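You operate a simulated robot arm through the tools that you are given. There is no shell and no other tool.

You are at the controls of a simulated robot arm. One attempt, no reset.

Task
Put things in order on the top of the low rack. At the end: the white jar from the top of the low rack stands where the blue insert (marked "LAMP") stood; the grey felt pad stands on top of the green pad; the blue insert from the top of the low rack stands where the white lamp base stood; the white lamp base from the top of the low rack stands where the grey felt pad stood; whatever was shut is shut again. Leave all else as you found it, and nothing knocked over.

The check looks at the end state, three seconds after you hand in, the way a careful person would. Anything else that was tipped, shoved, dropped, spilled or broken makes it a failure.

Robot
A 7-joint arm with a two-finger gripper, fixed in place. Base frame: the origin is at the foot of the arm, x ahead of it, y to its left, z up; the work surface is at about z = 0. Lengths are in mm, angles in rad, forces in N, time in s.
With the tool pointing down near the work surface it reaches from about 160 to 380 mm from the base axis. Its first joint turns from -1.257 to 1.257 rad. Payload 0.6 kg.
The tool frame sits at the grasp point between the pads (the TCP): z along the fingers, y along the line on which they close. The tips reach 22 mm beyond it. The gripper opens to 92 mm; its body begins 65 mm behind the TCP.
Orientation is that of the tool frame in the base frame, as [roll, pitch, yaw] about the fixed x, y, z axes, in that order (R = Rz(yaw) Ry(pitch) Rx(roll)). With the fingers straight down and closing along the base's y, the tool's x points along the base's -x, its y along +y and its z along -z.

Tools
- The arm moves only by the tool send_rows. Its argument "plan" is a list of rows, each a list of 3 entries, a list of its own where there are three numbers: the shift along the base's x, y, z in units of 40 mm (1.0 is 40 mm), then the turn, a rotation vector about the base's x, y, z in units of 8 degrees (1.0 is 8 degrees), then the finger opening in m, from 0 to 0.092. In form: [[[tx, ty, tz], [wx, wy, wz], fingers], ...]. A call has 1 to 20 rows; each row shifts and turns the commanded pose from where the row before left it. A call with a number of a shift or a turn outside -1 to 1 is refused whole. Each row takes 0.2 s and may step no farther than 50 mm and 0.15 rad from the row before; otherwise, or with a gripper value out of range, the whole call is refused. A pose out of reach is approached as far as the arm can. The call stops where the force on the tool passes 40 N (or 10 N more than at its start, if that is more) or the arm is blocked; 0.2 s more then pass. Each finger travels about 59.9 mm/s and halts on what it meets, pressing with about 25 N; the grip force reading is that of the motor and also rises with nothing between the fingers. The clock runs only during rows and for 0.2 s after the last one: add rows that do not move to give the fingers time. The reply holds the time, the measured pose of the TCP, the force on the tool along the base axes, the opening and the grip force, in the units named above and with some noise, with the torque about the TCP (base axes, N m) and any sound that the robot's microphone picked up, and new pictures: "pictures" is both (left out), scene, wrist or none.
- Cameras (640 x 400 px; columns grow to the right, rows downward): "scene" is fixed at [56.1, -281.1, 392.1]; the picture's right is [0.72, -0.69, 0.00], its down [-0.49, -0.51, -0.71] and it looks along [0.49, 0.51, -0.70] (base axes); focal length 214 px, centre (320, 200). "wrist" rides on the gripper at [71, 19, -102] in the tool frame; the picture's right is [-0.26, 0.96, 0.00], its down [-0.75, -0.20, -0.62] and it looks along [-0.60, -0.16, 0.78] (tool axes); focal length 280 px, centre (320, 200). There is no depth. A picture from a camera that has moved, and an enlarged one, comes with that camera's place and axes in the base frame and with its lens.
- inspect(camera, box): a new picture of the part [left, top, right, bottom] of that camera's present view, enlarged. No time passes.
- job_done(): hands the job in; it is judged then, once.

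Places have to be worked out from the pictures, the camera data and where the tool is seen. Open the gripper and draw the arm clear of the work before you hand the job in, unless the task says otherwise.

The tools are called after "Call:" as a command line: name --argument value ..., lists and objects as JSON in quotes. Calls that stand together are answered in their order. send_rows: Moves the arm, as the interface text tells. Its arguments: {"type":"object","properties":{"plan":{"type":"array","items":{"type":"array"}},"pictures":{"type":"string","enum":["both","scene","wrist","none"]}},"required":["plan"]} The other tools are called the same way: inspect (camera, box) takes an enlarged picture of a part of a camera's view; job_done () hands the job in.

At the start:

```text
clock: 0.0
tcp_pos: [238.1, 72.3, 260.8]
tool_rot: [-3.14, 0.001, -3.142]
force: [0.7, -0.5, -0.4]
wrist_torque: [-0.02, 0.01, 0.03]
gripper_width: 92.1
finger_force: 0.1
```

scene: 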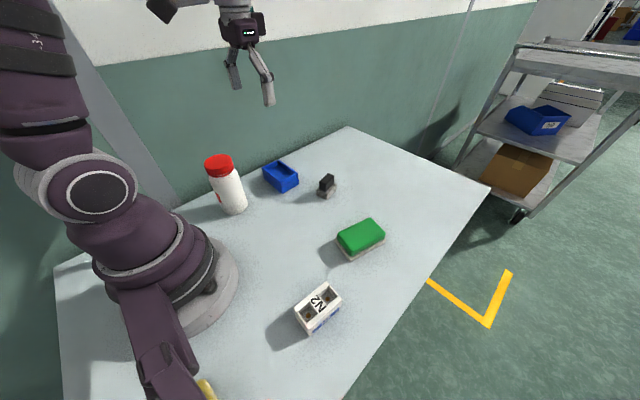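
wrist: 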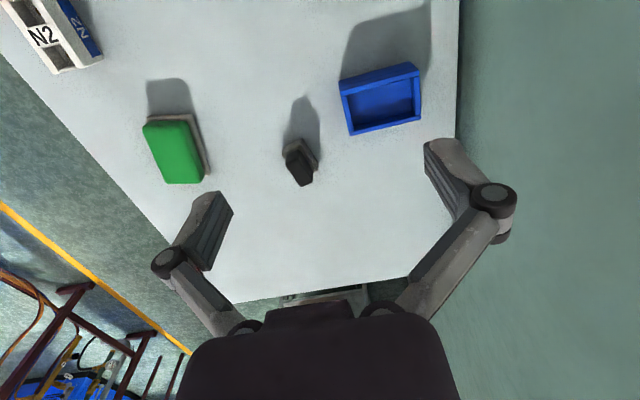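

The pictures show a red-lidded white jar, a blue tray, a small grey/black object, a green pad and a white "N2" block. I'll enlarge each before moving to settle identity and position.

Call:
inspect --camera "scene" --box '[190, 140, 350, 240]'

Call:
inspect --camera "scene" --box '[260, 200, 420, 350]'

Call:
inspect --camera "wrist" --box '[240, 30, 460, 200]'

Call:
inspect --camera "wrist" --box '[0, 0, 240, 200]'

Call:
inspect --camera "scene" --box '[480, 0, 640, 240]'

```text
4.00 times, centred on (270, 190) of scene
camera zoom: at [56.1, -281.1, 392.1], right [0.72, -0.69, 0.0], down [-0.49, -0.51, -0.71], along [0.49, 0.51, -0.7], focal length 858 px, centre (520, 240)
```

zoom: 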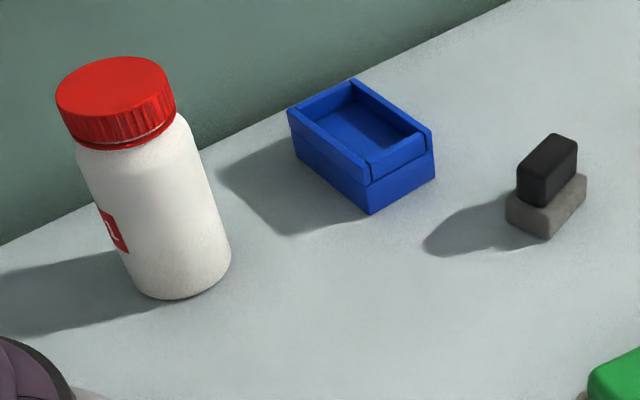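

```text
2.67 times, centred on (340, 275) of scene
camera zoom: at [56.1, -281.1, 392.1], right [0.72, -0.69, 0.0], down [-0.49, -0.51, -0.71], along [0.49, 0.51, -0.7], focal length 572 px, centre (267, 0)
```

zoom: 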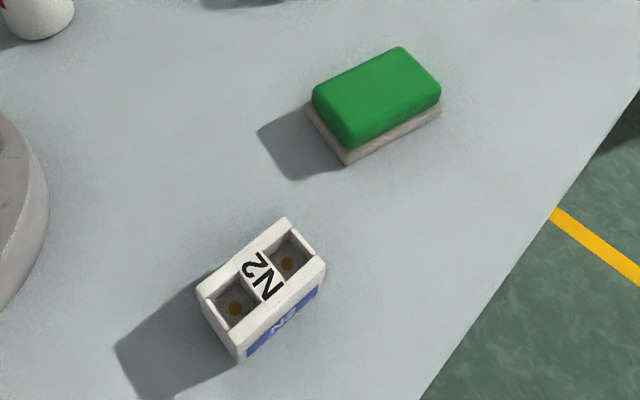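

```text
2.35 times, centred on (350, 115) of wrist
camera zoom: at [167.3, 90.7, 363.4], right [0.26, 0.96, 0.0], down [0.75, -0.2, 0.62], along [0.6, -0.16, -0.78], focal length 660 px, centre (249, 400)
```

zoom: 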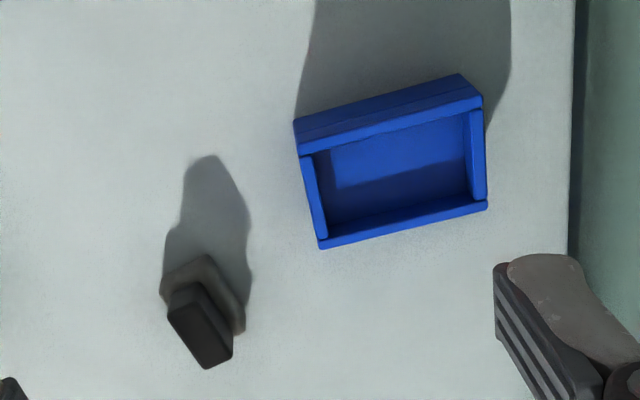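

```text
2.00 times, centred on (120, 100) of wrist
camera zoom: at [167.3, 90.7, 363.4], right [0.26, 0.96, 0.0], down [0.75, -0.2, 0.62], along [0.6, -0.16, -0.78], focal length 561 px, centre (720, 400)
```

zoom: 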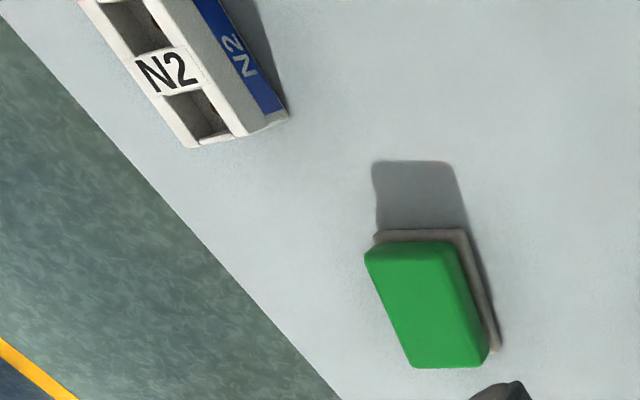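

```text
1.67 times, centred on (560, 120) of scene
camera zoom: at [56.1, -281.1, 392.1], right [0.72, -0.69, 0.0], down [-0.49, -0.51, -0.71], along [0.49, 0.51, -0.7], focal length 358 px, centre (-80, 333)
```

zoom: 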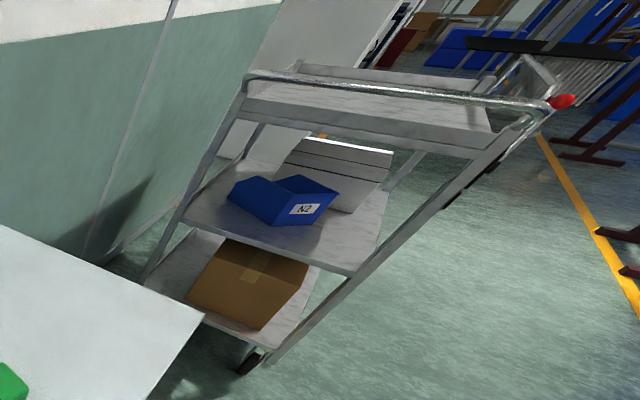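

I see a yellow thing at the bottom edge of the scene and something under the gripper in the wrist view; I'll enlarge both before planning.

Call:
inspect --camera "scene" --box '[40, 240, 300, 400]'

Call:
inspect --camera "wrist" --box '[200, 240, 440, 390]'

Call:
inspect --camera "wrist" --box '[330, 50, 430, 140]'

Call:
inspect --camera "scene" --box '[250, 150, 350, 210]'

```text
2.46 times, centred on (170, 320) of scene
camera zoom: at [56.1, -281.1, 392.1], right [0.72, -0.69, 0.0], down [-0.49, -0.51, -0.71], along [0.49, 0.51, -0.7], focal length 528 px, centre (689, -95)
```

zoom: 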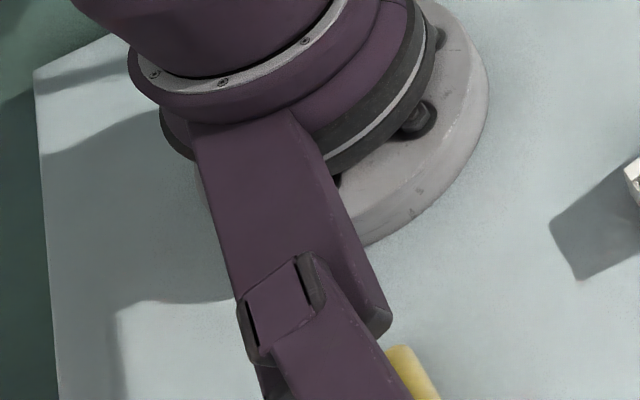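

```text
2.67 times, centred on (320, 315) of wrist
camera zoom: at [167.3, 90.7, 363.4], right [0.26, 0.96, 0.0], down [0.75, -0.2, 0.62], along [0.6, -0.16, -0.78], focal length 748 px, centre (320, -107)
```

zoom: 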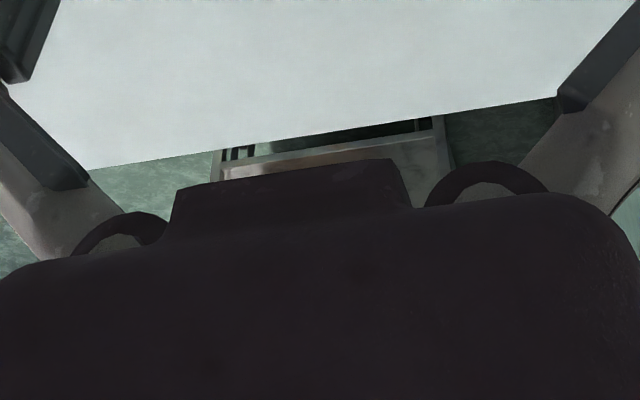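

```text
4.44 times, centred on (380, 95) of wrist
camera zoom: at [167.3, 90.7, 363.4], right [0.26, 0.96, 0.0], down [0.75, -0.2, 0.62], along [0.6, -0.16, -0.78], focal length 1246 px, centre (53, 667)
```

zoom: 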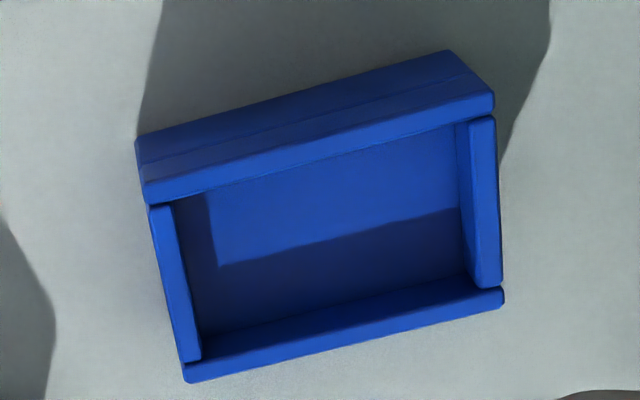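

```text
6.40 times, centred on (300, 180) of scene
camera zoom: at [56.1, -281.1, 392.1], right [0.72, -0.69, 0.0], down [-0.49, -0.51, -0.71], along [0.49, 0.51, -0.7], focal length 1373 px, centre (448, 328)
```

zoom: 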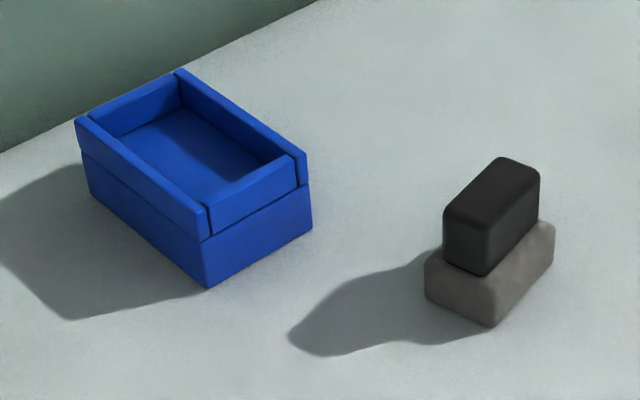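

I judge (base mm): jar ≈ (161,135), about 66 wide and 133 tall; blue insert ≈ (300,130), 55×87×41; grey felt pad ≈ (358,9); green pad ≈ (301,-151); N2 white block ≈ (143,-180). I'll first survey with the wrist camera, swinging high toward the right in two stages.

Call:
send_rows --plan '[[[0.128, -0.725, 0], [0, 0, -0.6375], 0.092], [[0.035, -0.73, 0], [0, 0, -0.6375], 0.092], [[-0.053, -0.723, 0], [0, 0, -0.6375], 0.092], [[-0.135, -0.708, 0], [0, 0, -0.6375], 0.092], [[-0.218, -0.68, 0], [0, 0, -0.6375], 0.092]]' --pictures "both"

```text
clock: 1.2
tcp_pos: [227.2, -70.6, 263.0]
tool_rot: [-3.141, 0.0, 2.694]
force: [-0.3, -0.6, 0.6]
wrist_torque: [0.02, 0.02, -0.01]
gripper_width: 91.9
finger_force: 0.1
camera wrist: at [172.0, -23.1, 363.4], right [0.65, 0.76, 0.0], down [0.59, -0.51, 0.62], along [0.47, -0.41, -0.78], focal length 280 px, centre (320, 200)
```

scene: 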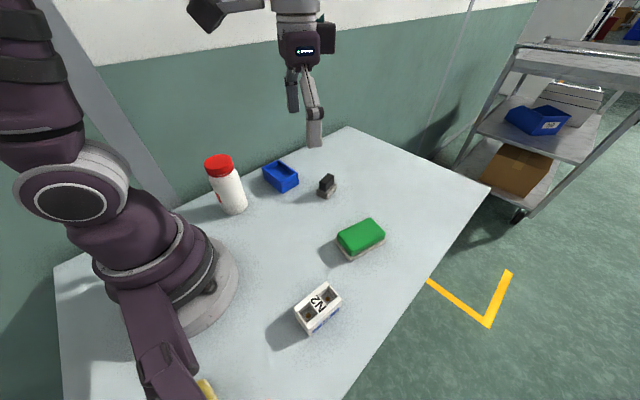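
wrist: 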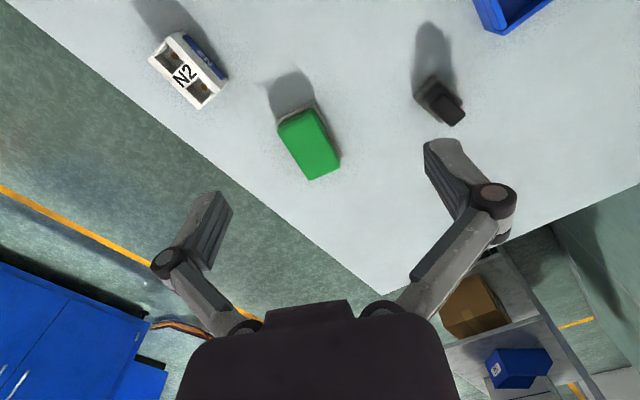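

The wrist camera now sees the N2 block, green pad and felt pad together; I'll enlarge them for measurements.

Call:
inspect --camera "wrist" --box '[140, 20, 240, 120]'

Call:
inspect --camera "wrist" --box '[260, 80, 360, 190]'

Call:
inspect --camera "wrist" --box '[400, 50, 480, 140]'

Call:
inspect --camera "scene" --box '[280, 265, 360, 345]'

Call:
inspect --camera "scene" --box '[310, 165, 350, 205]'

Call:
inspect --camera "scene" --box '[325, 205, 395, 275]'

```text
4.00 times, centred on (190, 70) of wrist
camera zoom: at [172.0, -23.1, 363.4], right [0.65, 0.76, 0.0], down [0.59, -0.51, 0.62], along [0.47, -0.41, -0.78], focal length 1122 px, centre (840, 720)
```

zoom: 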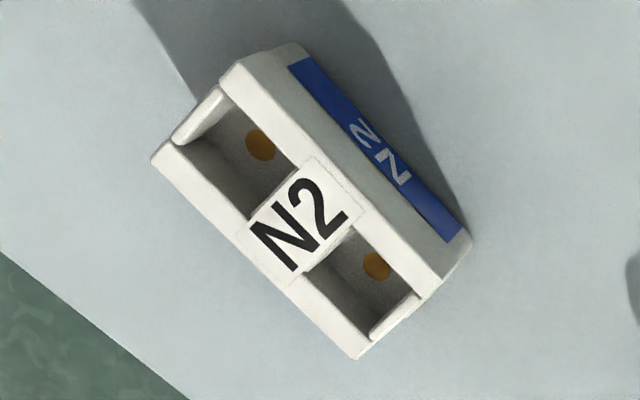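

```text
3.64 times, centred on (310, 135) of wrist
camera zoom: at [172.0, -23.1, 363.4], right [0.65, 0.76, 0.0], down [0.59, -0.51, 0.62], along [0.47, -0.41, -0.78], focal length 1020 px, centre (356, 436)
```

zoom: 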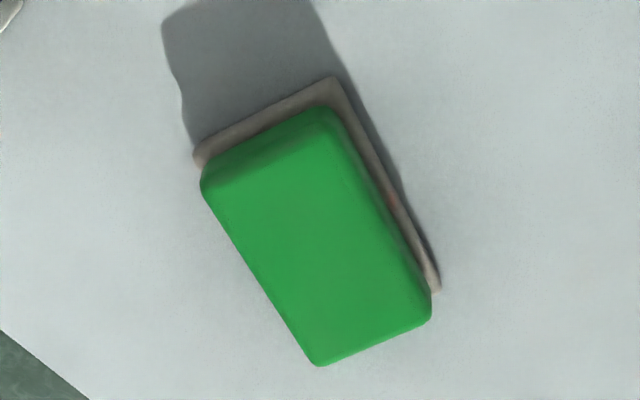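

```text
4.44 times, centred on (440, 95) of wrist
camera zoom: at [172.0, -23.1, 363.4], right [0.65, 0.76, 0.0], down [0.59, -0.51, 0.62], along [0.47, -0.41, -0.78], focal length 1246 px, centre (-213, 667)
```

zoom: 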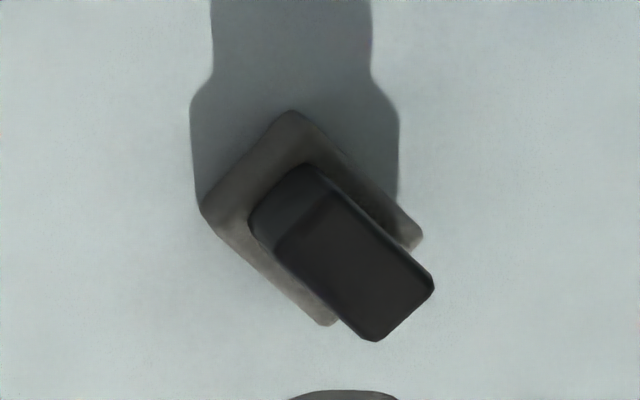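

```text
5.00 times, centred on (320, 305) of scene
camera zoom: at [56.1, -281.1, 392.1], right [0.72, -0.69, 0.0], down [-0.49, -0.51, -0.71], along [0.49, 0.51, -0.7], focal length 1072 px, centre (320, -325)
```

zoom: 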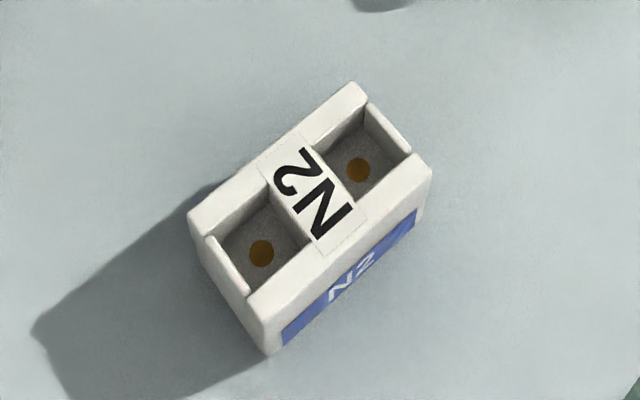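

```text
10.00 times, centred on (330, 185) of scene
camera zoom: at [56.1, -281.1, 392.1], right [0.72, -0.69, 0.0], down [-0.49, -0.51, -0.71], along [0.49, 0.51, -0.7], focal length 2145 px, centre (220, 350)
```

zoom: 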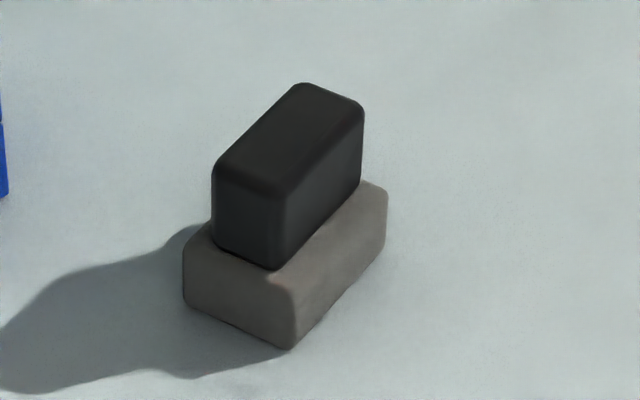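

```text
5.71 times, centred on (360, 240) of scene
camera zoom: at [56.1, -281.1, 392.1], right [0.72, -0.69, 0.0], down [-0.49, -0.51, -0.71], along [0.49, 0.51, -0.7], focal length 1226 px, centre (91, -29)
```

zoom: 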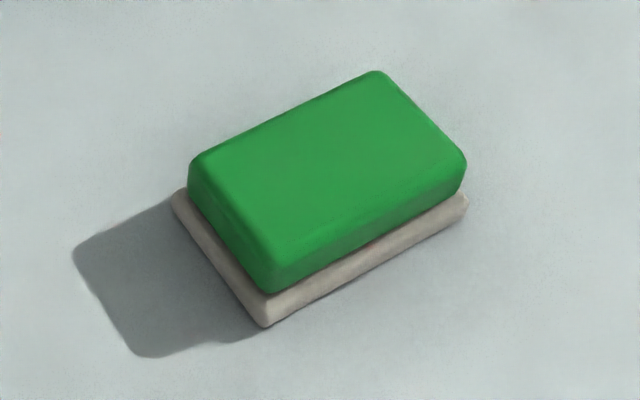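

The views give: felt pad centre ≈ (363,12), turned ≈ +14°, grey base 33×50×22 with a black block 19×40 on top (total ≈ 49); green pad centre ≈ (305,-150), top ≈ 35; N2 block ≈ (141,-188), 65×35×50, turned ≈ -4°. Felt pad goes first: I move above it at z = 150 with the fingers closing across its short side.

Call:
send_rows --plan '[[[0.679, 0.413, -0.3], [0, 0, 0.99], 0.092], [[0.679, 0.413, -0.565], [0, 0, 0.99], 0.08], [[0.679, 0.413, -0.565], [0, 0, 0.99], 0.07], [[0.679, 0.413, -0.565], [0, 0, 0.99], 0.06], [[0.679, 0.413, -0.83], [0, 0, 0.99], 0.06], [[0, 0, 0], [0, 0, 0], 0.06]]' --pictures "both"

```text
clock: 2.6
tcp_pos: [363.1, 14.2, 148.8]
tool_rot: [3.142, 0.001, -2.894]
force: [-0.2, 0.1, 0.0]
wrist_torque: [-0.01, -0.02, 0.03]
gripper_width: 59.9
finger_force: 0.0
camera wrist: at [290.4, 14.3, 250.4], right [0.02, 1.0, 0.0], down [0.78, -0.01, 0.63], along [0.62, -0.01, -0.78], focal length 280 px, centre (320, 200)
```

scene: 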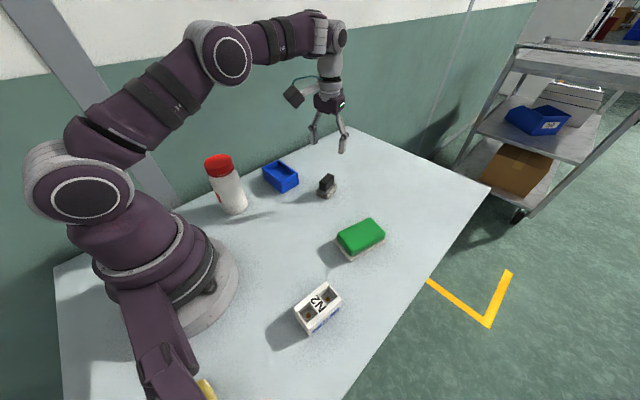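
wrist: 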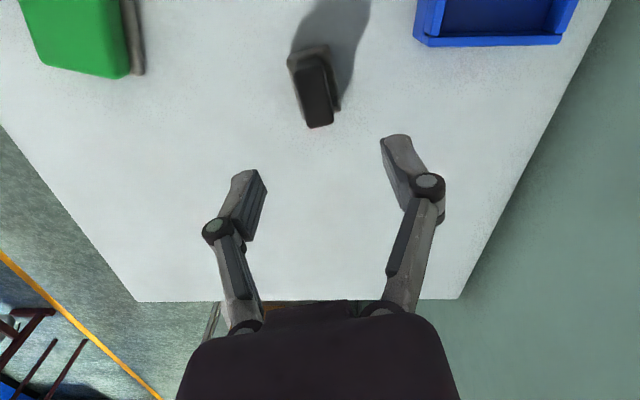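

The tool is above the felt pad; I'll enlarge the wrist view of it to refine its place.

Call:
inspect --camera "wrist" --box '[270, 30, 370, 140]'

Call:
inspect --camera "wrist" --box '[400, 0, 600, 60]'

```text
3.64 times, centred on (320, 85) of wrist
camera zoom: at [290.4, 14.3, 250.4], right [0.02, 1.0, 0.0], down [0.78, -0.01, 0.63], along [0.62, -0.01, -0.78], focal length 1020 px, centre (320, 618)
```

zoom: 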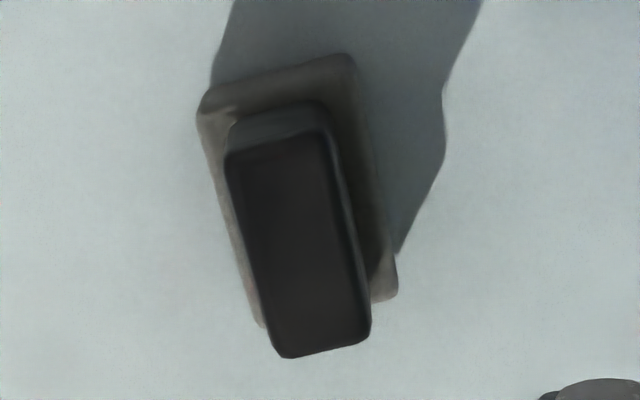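

```text
3.20 times, centred on (500, 30) of wrist
camera zoom: at [290.4, 14.3, 250.4], right [0.02, 1.0, 0.0], down [0.78, -0.01, 0.63], along [0.62, -0.01, -0.78], focal length 897 px, centre (-256, 744)
```

zoom: 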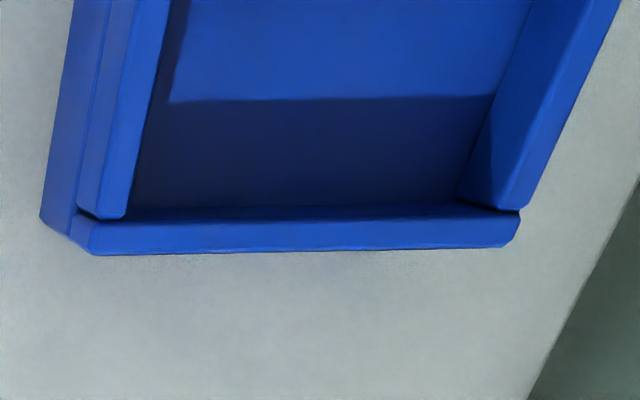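

From the close view the black block's centre is ≈ (361,10.5) at about 13°. I lower to z ≈ 47 (tips just above the grey base's top), still open, and check.

Call:
send_rows --plan '[[[-0.075, -0.068, -0.3], [0, 0, -0.13], 0.06], [[0, 0, -0.8], [0, 0, 0], 0.06], [[0, 0, -0.8], [0, 0, 0], 0.06], [[0, 0, -0.635], [0, 0, 0], 0.06], [[0, 0, 0], [0, 0, 0], 0.06]]' --pictures "both"

Call:
inspect --camera "scene" --box '[280, 130, 380, 210]'

```text
clock: 3.8
tcp_pos: [359.6, 8.9, 47.9]
tool_rot: [-3.141, 0.0, -2.913]
force: [0.3, 0.8, -0.2]
wrist_torque: [0.0, 0.0, 0.02]
gripper_width: 59.9
finger_force: 0.0
camera wrist: at [286.8, 10.4, 149.0], right [0.04, 1.0, 0.0], down [0.78, -0.03, 0.63], along [0.62, -0.02, -0.78], focal length 280 px, centre (320, 200)
```

scene: 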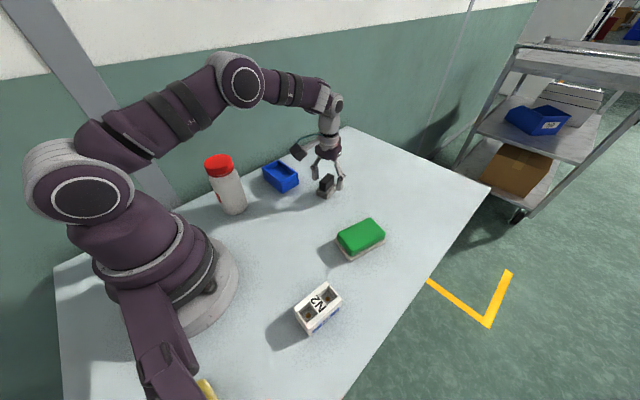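
wrist: 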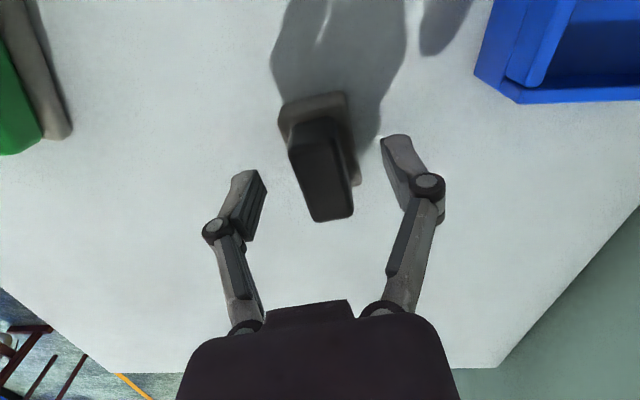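

```text
5.00 times, centred on (330, 170) of scene
camera zoom: at [56.1, -281.1, 392.1], right [0.72, -0.69, 0.0], down [-0.49, -0.51, -0.71], along [0.49, 0.51, -0.7], focal length 1072 px, centre (270, 350)
```

zoom: 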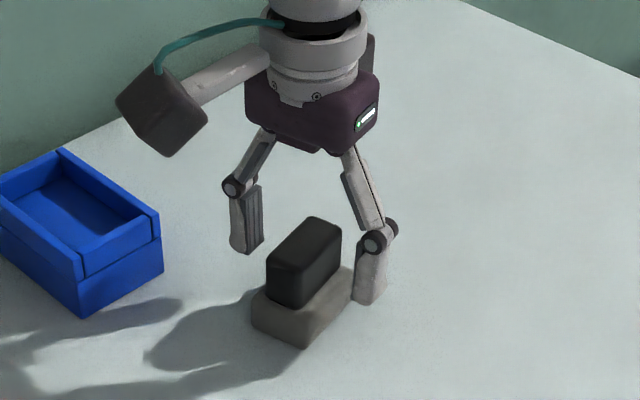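

The fingers straddle the black block evenly and the tips are above the table. I close on it.

Call:
send_rows --plan '[[[0, 0, 0], [0, 0, 0], 0.0], [[0, 0, 0], [0, 0, 0], 0.0], [[0, 0, 0], [0, 0, 0], 0.0], [[0, 0, 0], [0, 0, 0], 0.0]]' --pictures "wrist"

```text
clock: 4.8
tcp_pos: [360.1, 8.2, 48.3]
tool_rot: [3.141, 0.0, -2.915]
force: [0.1, -0.8, 2.1]
wrist_torque: [-0.02, 0.0, 0.0]
gripper_width: 21.1
finger_force: 25.1
camera wrist: at [286.8, 10.4, 149.3], right [0.04, 1.0, 0.0], down [0.78, -0.03, 0.63], along [0.62, -0.02, -0.78], focal length 280 px, centre (320, 200)
```

wrist: 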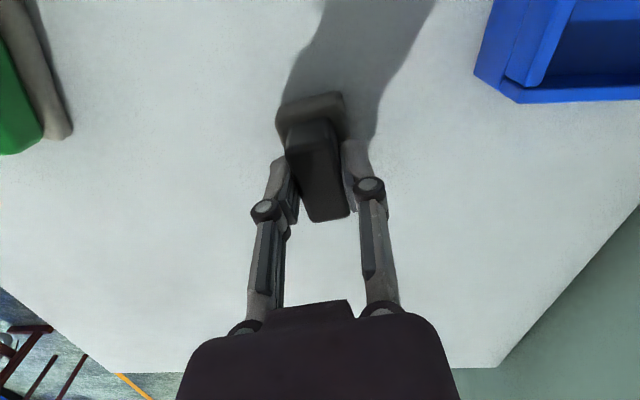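

Grip is firm at 21 mm on the block. I lift it 80 mm straight up and carry it over the green pad, turning it to line up with the pad.

Call:
send_rows --plan '[[[0, 0, 0.5], [0, 0, 0], 0.0], [[0, 0, 0.8], [0, 0, 0], 0.0], [[0, 0, 0.8], [0, 0, 0], 0.0], [[-0.344, -0.99, 0], [0, 0, -0.82], 0.0], [[-0.344, -0.99, 0], [0, 0, -0.82], 0.0], [[-0.344, -0.99, 0], [0, 0, -0.82], 0.0], [[-0.344, -0.99, 0], [0, 0, -0.82], 0.0], [[0, 0, 0], [0, 0, 0], 0.0], [[0, 0, 0], [0, 0, 0], 0.0]]' --pictures "both"

Call:
inspect --camera "wrist" --box '[220, 20, 440, 260]'

Call:
inspect --camera "scene" --box '[290, 130, 430, 270]'

```text
clock: 6.8
tcp_pos: [307.1, -148.3, 130.8]
tool_rot: [3.139, 0.002, 2.912]
force: [-0.4, -0.6, -1.7]
wrist_torque: [0.01, 0.02, -0.01]
gripper_width: 21.1
finger_force: 25.2
camera wrist: at [242.4, -114.8, 232.3], right [0.48, 0.88, 0.0], down [0.69, -0.37, 0.63], along [0.55, -0.3, -0.78], focal length 280 px, centre (320, 200)
```

scene: 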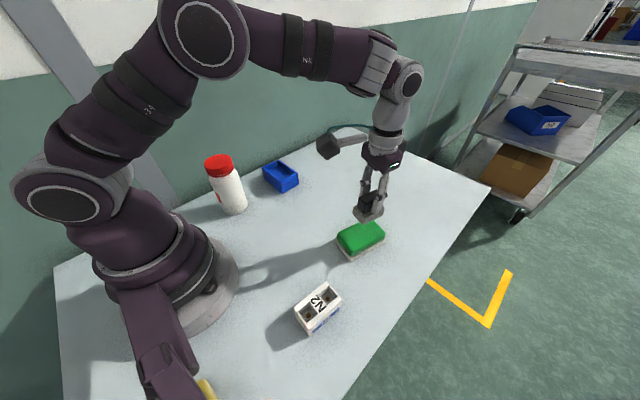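
wrist: 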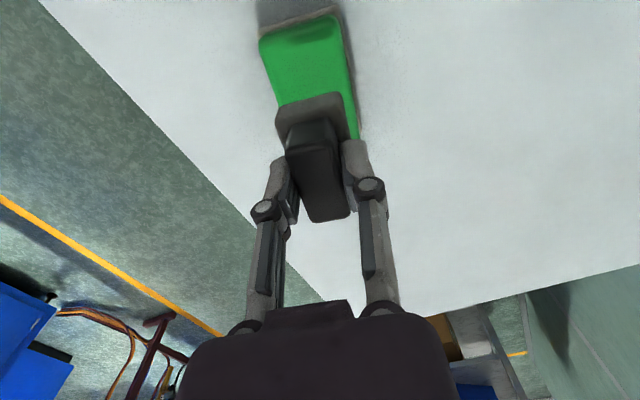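

```text
1.67 times, centred on (330, 140) of wrist
camera zoom: at [242.4, -114.8, 232.3], right [0.48, 0.88, 0.0], down [0.69, -0.37, 0.63], along [0.55, -0.3, -0.78], focal length 467 px, centre (303, 300)
```

zoom: 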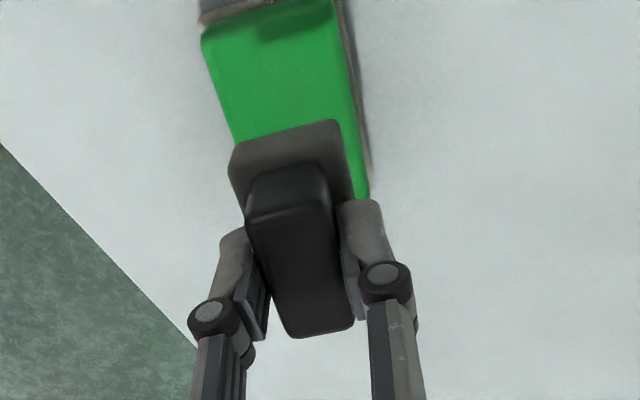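

```text
2.86 times, centred on (360, 200) of scene
camera zoom: at [56.1, -281.1, 392.1], right [0.72, -0.69, 0.0], down [-0.49, -0.51, -0.71], along [0.49, 0.51, -0.7], focal length 613 px, centre (206, 200)
```

zoom: 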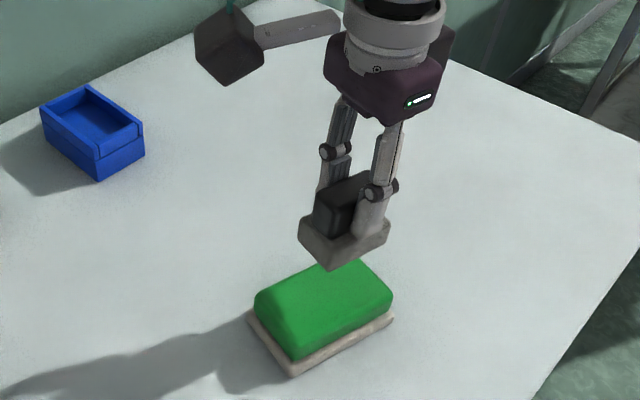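

The eraser hangs level and squarely over the green pad (pad centre ≈ (305,-149.5), TCP ≈ (307,-149)). I lower it to roughly 6 mm above the pad's top and look.

Call:
send_rows --plan '[[[-0.05, 0, -0.4], [0, 0, 0], 0.0], [[0, 0, -0.4], [0, 0, 0], 0.0], [[0, 0, -0.2], [0, 0, 0], 0.0], [[0, 0, 0], [0, 0, 0], 0.0]]' --pictures "both"

Call:
inspect --camera "scene" --box '[320, 180, 400, 270]'

```text
clock: 7.8
tcp_pos: [304.6, -149.0, 90.5]
tool_rot: [-3.14, -0.001, 2.91]
force: [-0.6, 0.1, -0.1]
wrist_torque: [-0.02, -0.01, -0.01]
gripper_width: 20.9
finger_force: 25.1
camera wrist: at [240.3, -114.8, 192.8], right [0.48, 0.88, 0.0], down [0.69, -0.37, 0.62], along [0.55, -0.3, -0.78], focal length 280 px, centre (320, 200)
```

scene: 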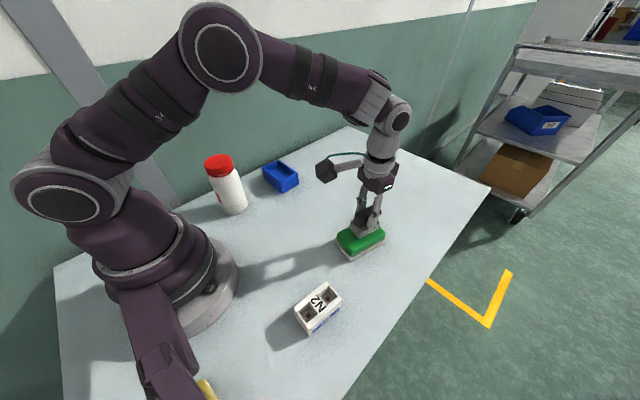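
wrist: 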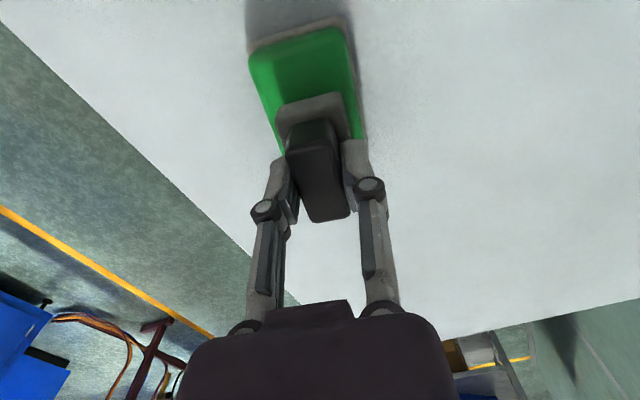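

```text
4.44 times, centred on (360, 225) of scene
camera zoom: at [56.1, -281.1, 392.1], right [0.72, -0.69, 0.0], down [-0.49, -0.51, -0.71], along [0.49, 0.51, -0.7], focal length 953 px, centre (142, 89)
```

zoom: 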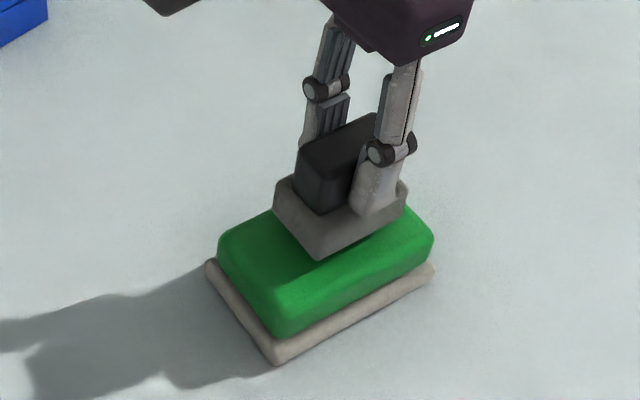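

It is centred over the pad with a small gap left. I lower in small steps watching the vertical force.

Call:
send_rows --plan '[[[0, 0, -0.05], [0, 0, 0], 0.0], [[0, 0, -0.05], [0, 0, 0], 0.0], [[0, 0, 0], [0, 0, 0], 0.0]]' --pictures "none"

Call:
send_rows --plan '[[[0, 0, -0.04], [0, 0, 0], 0.0], [[0, 0, -0.03], [0, 0, 0], 0.0], [[0, 0, 0], [0, 0, 0], 0.0]]' --pictures "scene"

Call:
inspect --camera "scene" --box '[330, 190, 390, 260]'

```text
clock: 8.6
tcp_pos: [304.5, -149.4, 88.3]
tool_rot: [-3.141, -0.003, 2.912]
force: [0.3, -0.1, 0.4]
wrist_torque: [-0.01, 0.0, -0.02]
gripper_width: 21.0
finger_force: 25.5
```

```text
clock: 9.4
tcp_pos: [304.4, -149.0, 84.9]
tool_rot: [3.14, 0.001, 2.911]
force: [-0.1, 0.6, -0.5]
wrist_torque: [0.01, 0.01, -0.03]
gripper_width: 21.1
finger_force: 24.9
```

scene: 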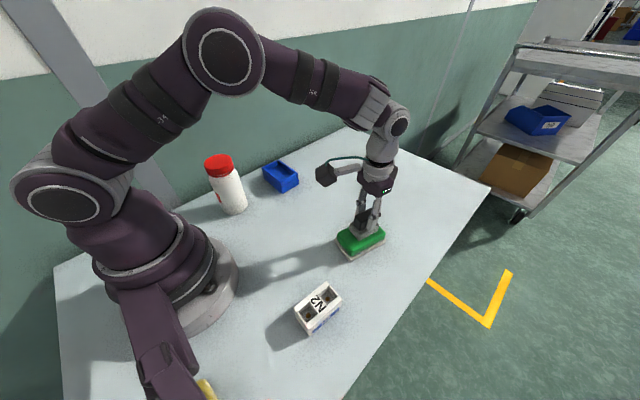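

```text
5.71 times, centred on (360, 225) of scene
camera zoom: at [56.1, -281.1, 392.1], right [0.72, -0.69, 0.0], down [-0.49, -0.51, -0.71], along [0.49, 0.51, -0.7], focal length 1226 px, centre (91, 57)
```

zoom: 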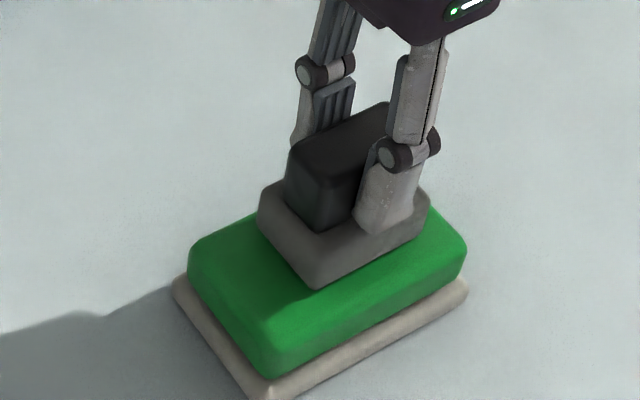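

No contact force yet at z ≈ 85, so I keep going in 1 mm steps.

Call:
send_rows --plan '[[[0, 0, -0.03], [0, 0, 0], 0.0], [[0, 0, -0.03], [0, 0, 0], 0.0], [[0, 0, 0], [0, 0, 0], 0.0]]' --pictures "none"

```text
clock: 10.2
tcp_pos: [305.2, -148.6, 84.3]
tool_rot: [3.141, 0.002, 2.911]
force: [-6.0, 5.3, 34.0]
wrist_torque: [0.12, 0.15, 0.01]
gripper_width: 21.1
finger_force: 25.2
```

Contact: 34 N upward. I ease back about 1.6 mm to relieve it before releasing.

Call:
send_rows --plan '[[[0, 0, 0.04], [0, 0, 0], 0.0], [[0, 0, 0], [0, 0, 0], 0.0]]' --pictures "none"

```text
clock: 10.8
tcp_pos: [304.1, -148.8, 83.5]
tool_rot: [3.14, -0.002, 2.91]
force: [-0.4, 0.0, 0.8]
wrist_torque: [-0.07, -0.04, 0.0]
gripper_width: 21.2
finger_force: 25.0
```

Force is gone, so the pad rests on or within a fraction of a millimetre of the green pad. I open to 55 mm and look.

Call:
send_rows --plan '[[[0, 0, 0], [0, 0, 0], 0.028], [[0, 0, 0], [0, 0, 0], 0.04], [[0, 0, 0], [0, 0, 0], 0.055], [[0, 0, 0], [0, 0, 0], 0.055]]' --pictures "both"

Call:
inspect --camera "scene" --box '[330, 190, 390, 260]'

```text
clock: 11.8
tcp_pos: [304.7, -148.7, 83.9]
tool_rot: [3.141, -0.001, 2.911]
force: [-0.8, -0.3, 0.0]
wrist_torque: [0.03, -0.03, 0.01]
gripper_width: 55.2
finger_force: 0.0
camera wrist: at [240.1, -115.1, 185.5], right [0.48, 0.88, 0.0], down [0.69, -0.37, 0.62], along [0.55, -0.3, -0.78], focal length 280 px, centre (320, 200)
```

scene: 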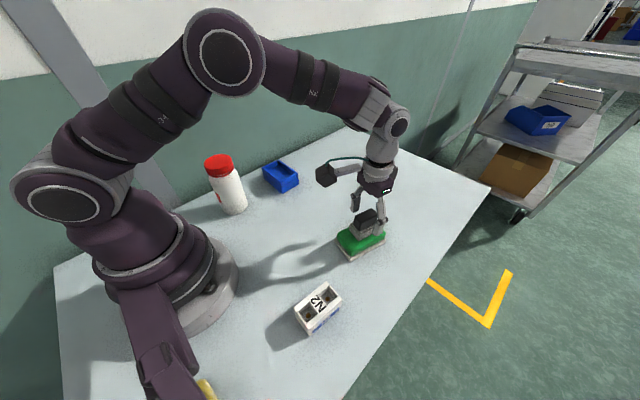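
wrist: 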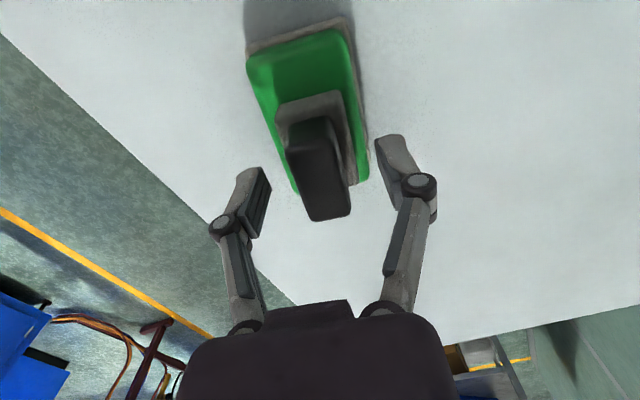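

```text
5.71 times, centred on (360, 225) of scene
camera zoom: at [56.1, -281.1, 392.1], right [0.72, -0.69, 0.0], down [-0.49, -0.51, -0.71], along [0.49, 0.51, -0.7], focal length 1226 px, centre (91, 57)
```

zoom: 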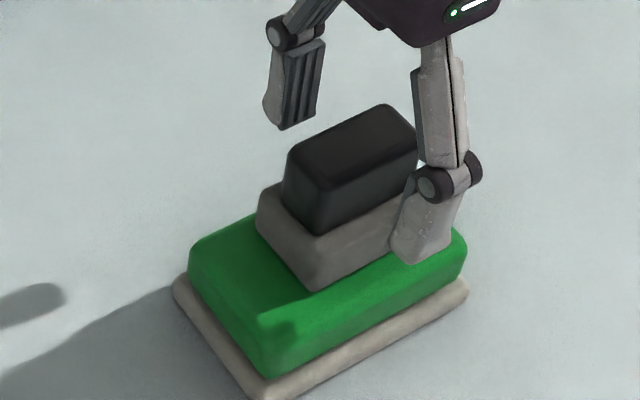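

The felt pad stands level on the green pad, which has not moved. I rise clear and move above the white N2 block, opening fully.

Call:
send_rows --plan '[[[0, 0, 0.5], [0, 0, 0], 0.055], [[0, 0, 1], [0, 0, 0], 0.055], [[0, 0, 1], [0, 0, 0], 0.055], [[-0.82, -0.195, 0.2], [0, 0, 0.23], 0.06], [[-0.82, -0.195, 0], [0, 0, 0.23], 0.07], [[-0.82, -0.195, 0], [0, 0, 0.23], 0.08], [[-0.82, -0.195, -0.3], [0, 0, 0.23], 0.08], [[-0.82, -0.195, -0.6], [0, 0, 0.23], 0.08], [[0, 0, 0], [0, 0, 0], 0.08]]' --pictures "both"

Call:
inspect --camera "wrist" --box '[220, 0, 440, 200]'

Call:
inspect --camera "scene" --box '[330, 180, 400, 270]'

```text
clock: 13.8
tcp_pos: [137.8, -191.4, 157.0]
tool_rot: [-3.141, -0.002, 3.073]
force: [0.4, 0.0, 0.8]
wrist_torque: [0.04, 0.02, 0.0]
gripper_width: 79.8
finger_force: 0.1
camera wrist: at [68.6, -167.2, 258.3], right [0.33, 0.94, 0.0], down [0.74, -0.26, 0.63], along [0.59, -0.21, -0.78], focal length 280 px, centre (320, 200)
```

scene: 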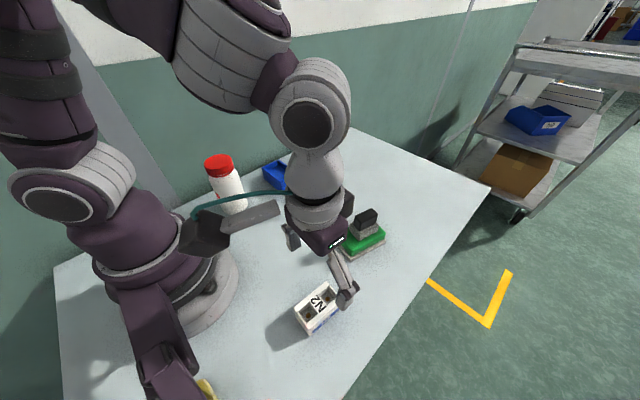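
wrist: 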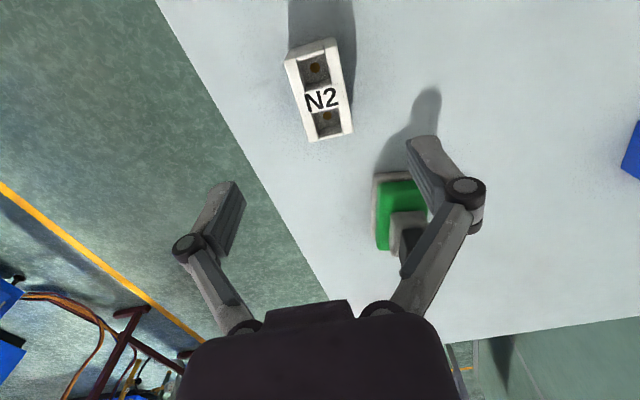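

```text
2.00 times, centred on (330, 100) of wrist
camera zoom: at [68.6, -167.2, 258.3], right [0.33, 0.94, 0.0], down [0.74, -0.26, 0.63], along [0.59, -0.21, -0.78], focal length 561 px, centre (300, 400)
```

zoom: 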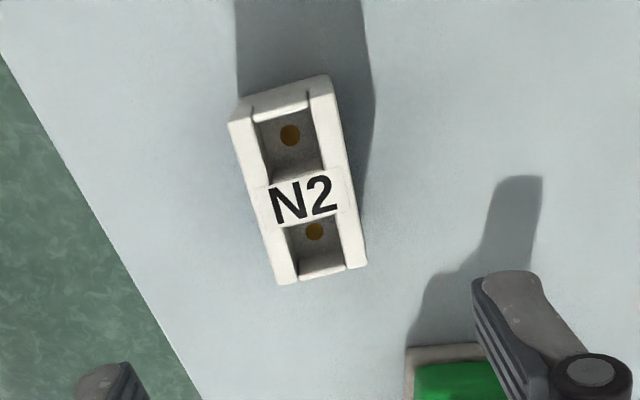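

```text
4.44 times, centred on (365, 225) of scene
camera zoom: at [56.1, -281.1, 392.1], right [0.72, -0.69, 0.0], down [-0.49, -0.51, -0.71], along [0.49, 0.51, -0.7], focal length 953 px, centre (120, 89)
```

zoom: 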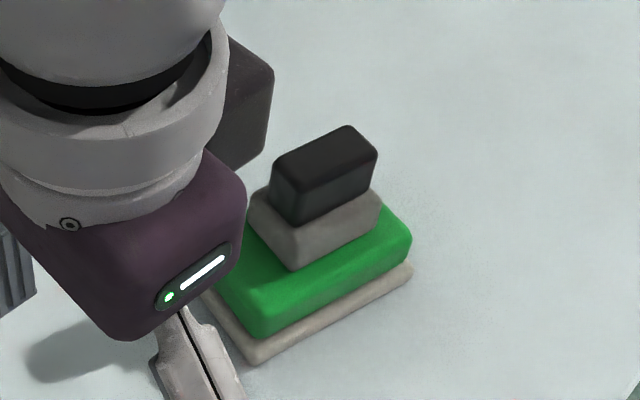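

N2's centre works out at ≈ (138.5,-190) and the TCP is ≈ (138,-191), fingers aligned to its short side. I descend to z ≈ 30 with the fingers open and check.

Call:
send_rows --plan '[[[0, 0.02, -0.6], [0, 0, -0.05], 0.08], [[0, 0, -0.9], [0, 0, 0], 0.08], [[0, 0, -0.9], [0, 0, 0], 0.08], [[0, 0, -0.5], [0, 0, 0], 0.08], [[0, 0, -0.25], [0, 0, 0], 0.08], [[0, 0, 0], [0, 0, 0], 0.08]]' --pictures "both"

Call:
inspect --camera "scene" --box '[270, 240, 370, 350]'

```text
clock: 15.2
tcp_pos: [138.5, -187.2, 30.4]
tool_rot: [-3.14, 0.0, 3.066]
force: [-0.4, 0.0, 0.1]
wrist_torque: [-0.01, -0.04, 0.02]
gripper_width: 80.0
finger_force: 0.0
camera wrist: at [70.1, -163.3, 130.8], right [0.34, 0.94, 0.0], down [0.74, -0.26, 0.63], along [0.59, -0.21, -0.78], focal length 280 px, centre (320, 200)
```

scene: 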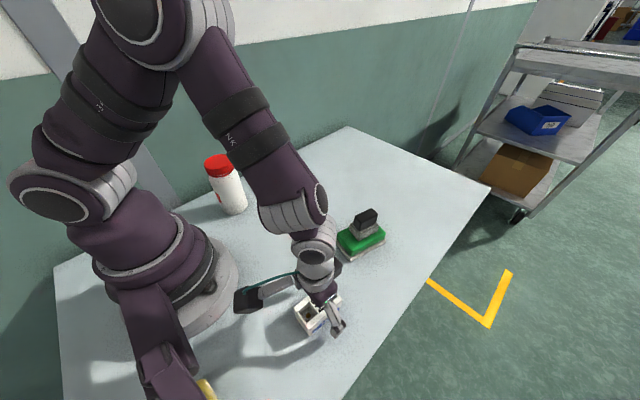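
wrist: 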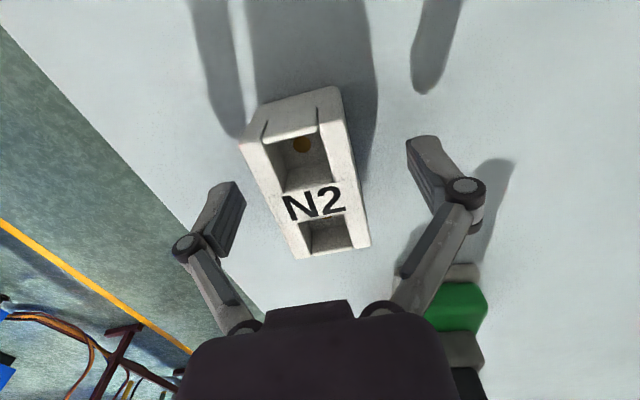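

```text
3.64 times, centred on (320, 295) of scene
camera zoom: at [56.1, -281.1, 392.1], right [0.72, -0.69, 0.0], down [-0.49, -0.51, -0.71], along [0.49, 0.51, -0.7], focal length 780 px, centre (320, -146)
```

zoom: 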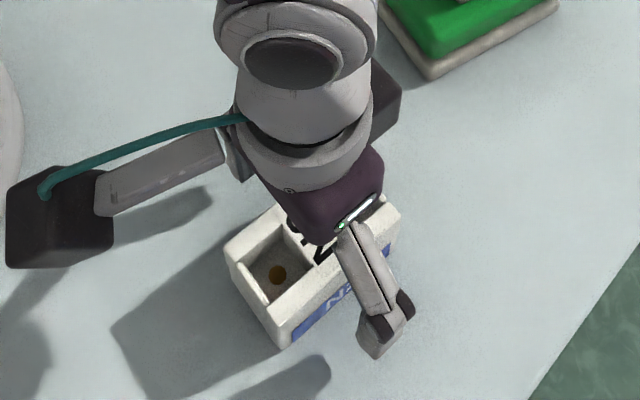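

The fingers straddle the block with the tips near the table; its centre seems ≈ (137,-190) against TCP ≈ (139,-187.5). I nudge 2 mm each way and close.

Call:
send_rows --plan '[[[-0.05, -0.05, 0], [0, 0, 0], 0.08], [[0, 0, 0], [0, 0, 0], 0.06], [[0, 0, 0], [0, 0, 0], 0.045], [[0, 0, 0], [0, 0, 0], 0.0], [[0, 0, 0], [0, 0, 0], 0.0], [[0, 0, 0], [0, 0, 0], 0.0]]' --pictures "wrist"

```text
clock: 16.6
tcp_pos: [137.8, -190.1, 29.5]
tool_rot: [3.142, -0.001, 3.065]
force: [-1.0, 0.5, 4.8]
wrist_torque: [-0.04, 0.02, -0.04]
gripper_width: 39.2
finger_force: 25.2
camera wrist: at [68.8, -165.4, 131.4], right [0.34, 0.94, 0.0], down [0.74, -0.26, 0.63], along [0.59, -0.21, -0.78], focal length 280 px, centre (320, 200)
```

wrist: 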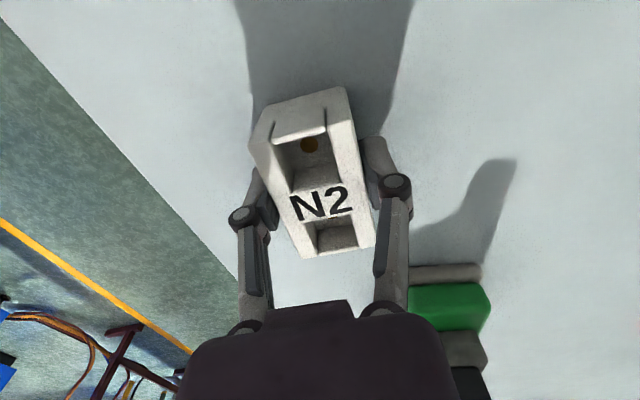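

Gripped at 39 mm. I lift it 130 mm (well clear of the stacked pads) and carry it to above the felt pad's old place at ≈ (361,10), keeping its heading.

Call:
send_rows --plan '[[[0, 0, 0.4], [0, 0, 0], 0.0], [[0, 0, 0.85], [0, 0, 0], 0.0], [[0, 0, 1], [0, 0, 0], 0.0], [[0, 0, 1], [0, 0, 0], 0.0], [[0.3, 0.27, 0], [0, 0, 0], 0.0], [[0.74, 0.66, 0], [0, 0, 0], 0.0], [[0.74, 0.66, 0], [0, 0, 0], 0.0], [[0.74, 0.66, 0], [0, 0, 0], 0.0], [[0.74, 0.66, 0], [0, 0, 0], 0.0], [[0.74, 0.66, 0], [0, 0, 0], 0.0], [[0.74, 0.66, 0], [0, 0, 0], 0.0], [[0.55, 0.49, 0], [0, 0, 0], 0.0], [[0.29, 0.28, 0], [0, 0, 0], 0.0], [[0, 0, 0], [0, 0, 0], 0.0], [[0, 0, 0], [0, 0, 0], 0.0]]' --pictures "both"

Call:
inspect --camera "scene" --box '[260, 110, 400, 260]'

```text
clock: 19.8
tcp_pos: [361.8, 8.9, 159.7]
tool_rot: [3.141, -0.002, 3.067]
force: [-0.6, 0.2, -0.3]
wrist_torque: [-0.03, 0.01, 0.0]
gripper_width: 39.2
finger_force: 24.9
camera wrist: at [293.1, 33.5, 261.2], right [0.34, 0.94, 0.0], down [0.74, -0.26, 0.62], along [0.59, -0.21, -0.78], focal length 280 px, centre (320, 200)
```

scene: 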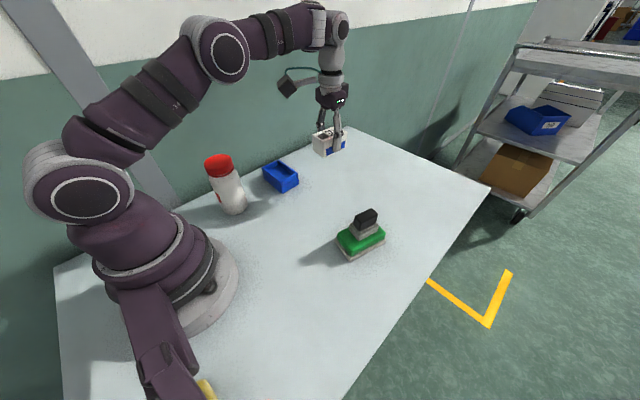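
wrist: 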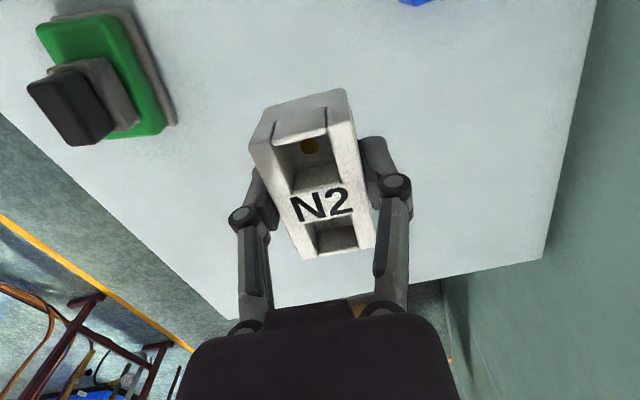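

```text
2.67 times, centred on (330, 185) of scene
camera zoom: at [56.1, -281.1, 392.1], right [0.72, -0.69, 0.0], down [-0.49, -0.51, -0.71], along [0.49, 0.51, -0.7], focal length 572 px, centre (293, 240)
```

zoom: 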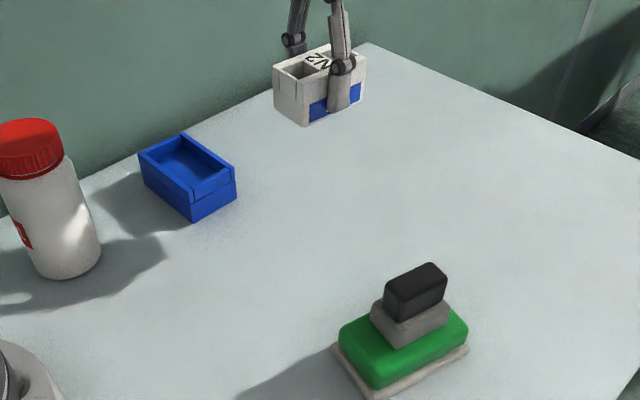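

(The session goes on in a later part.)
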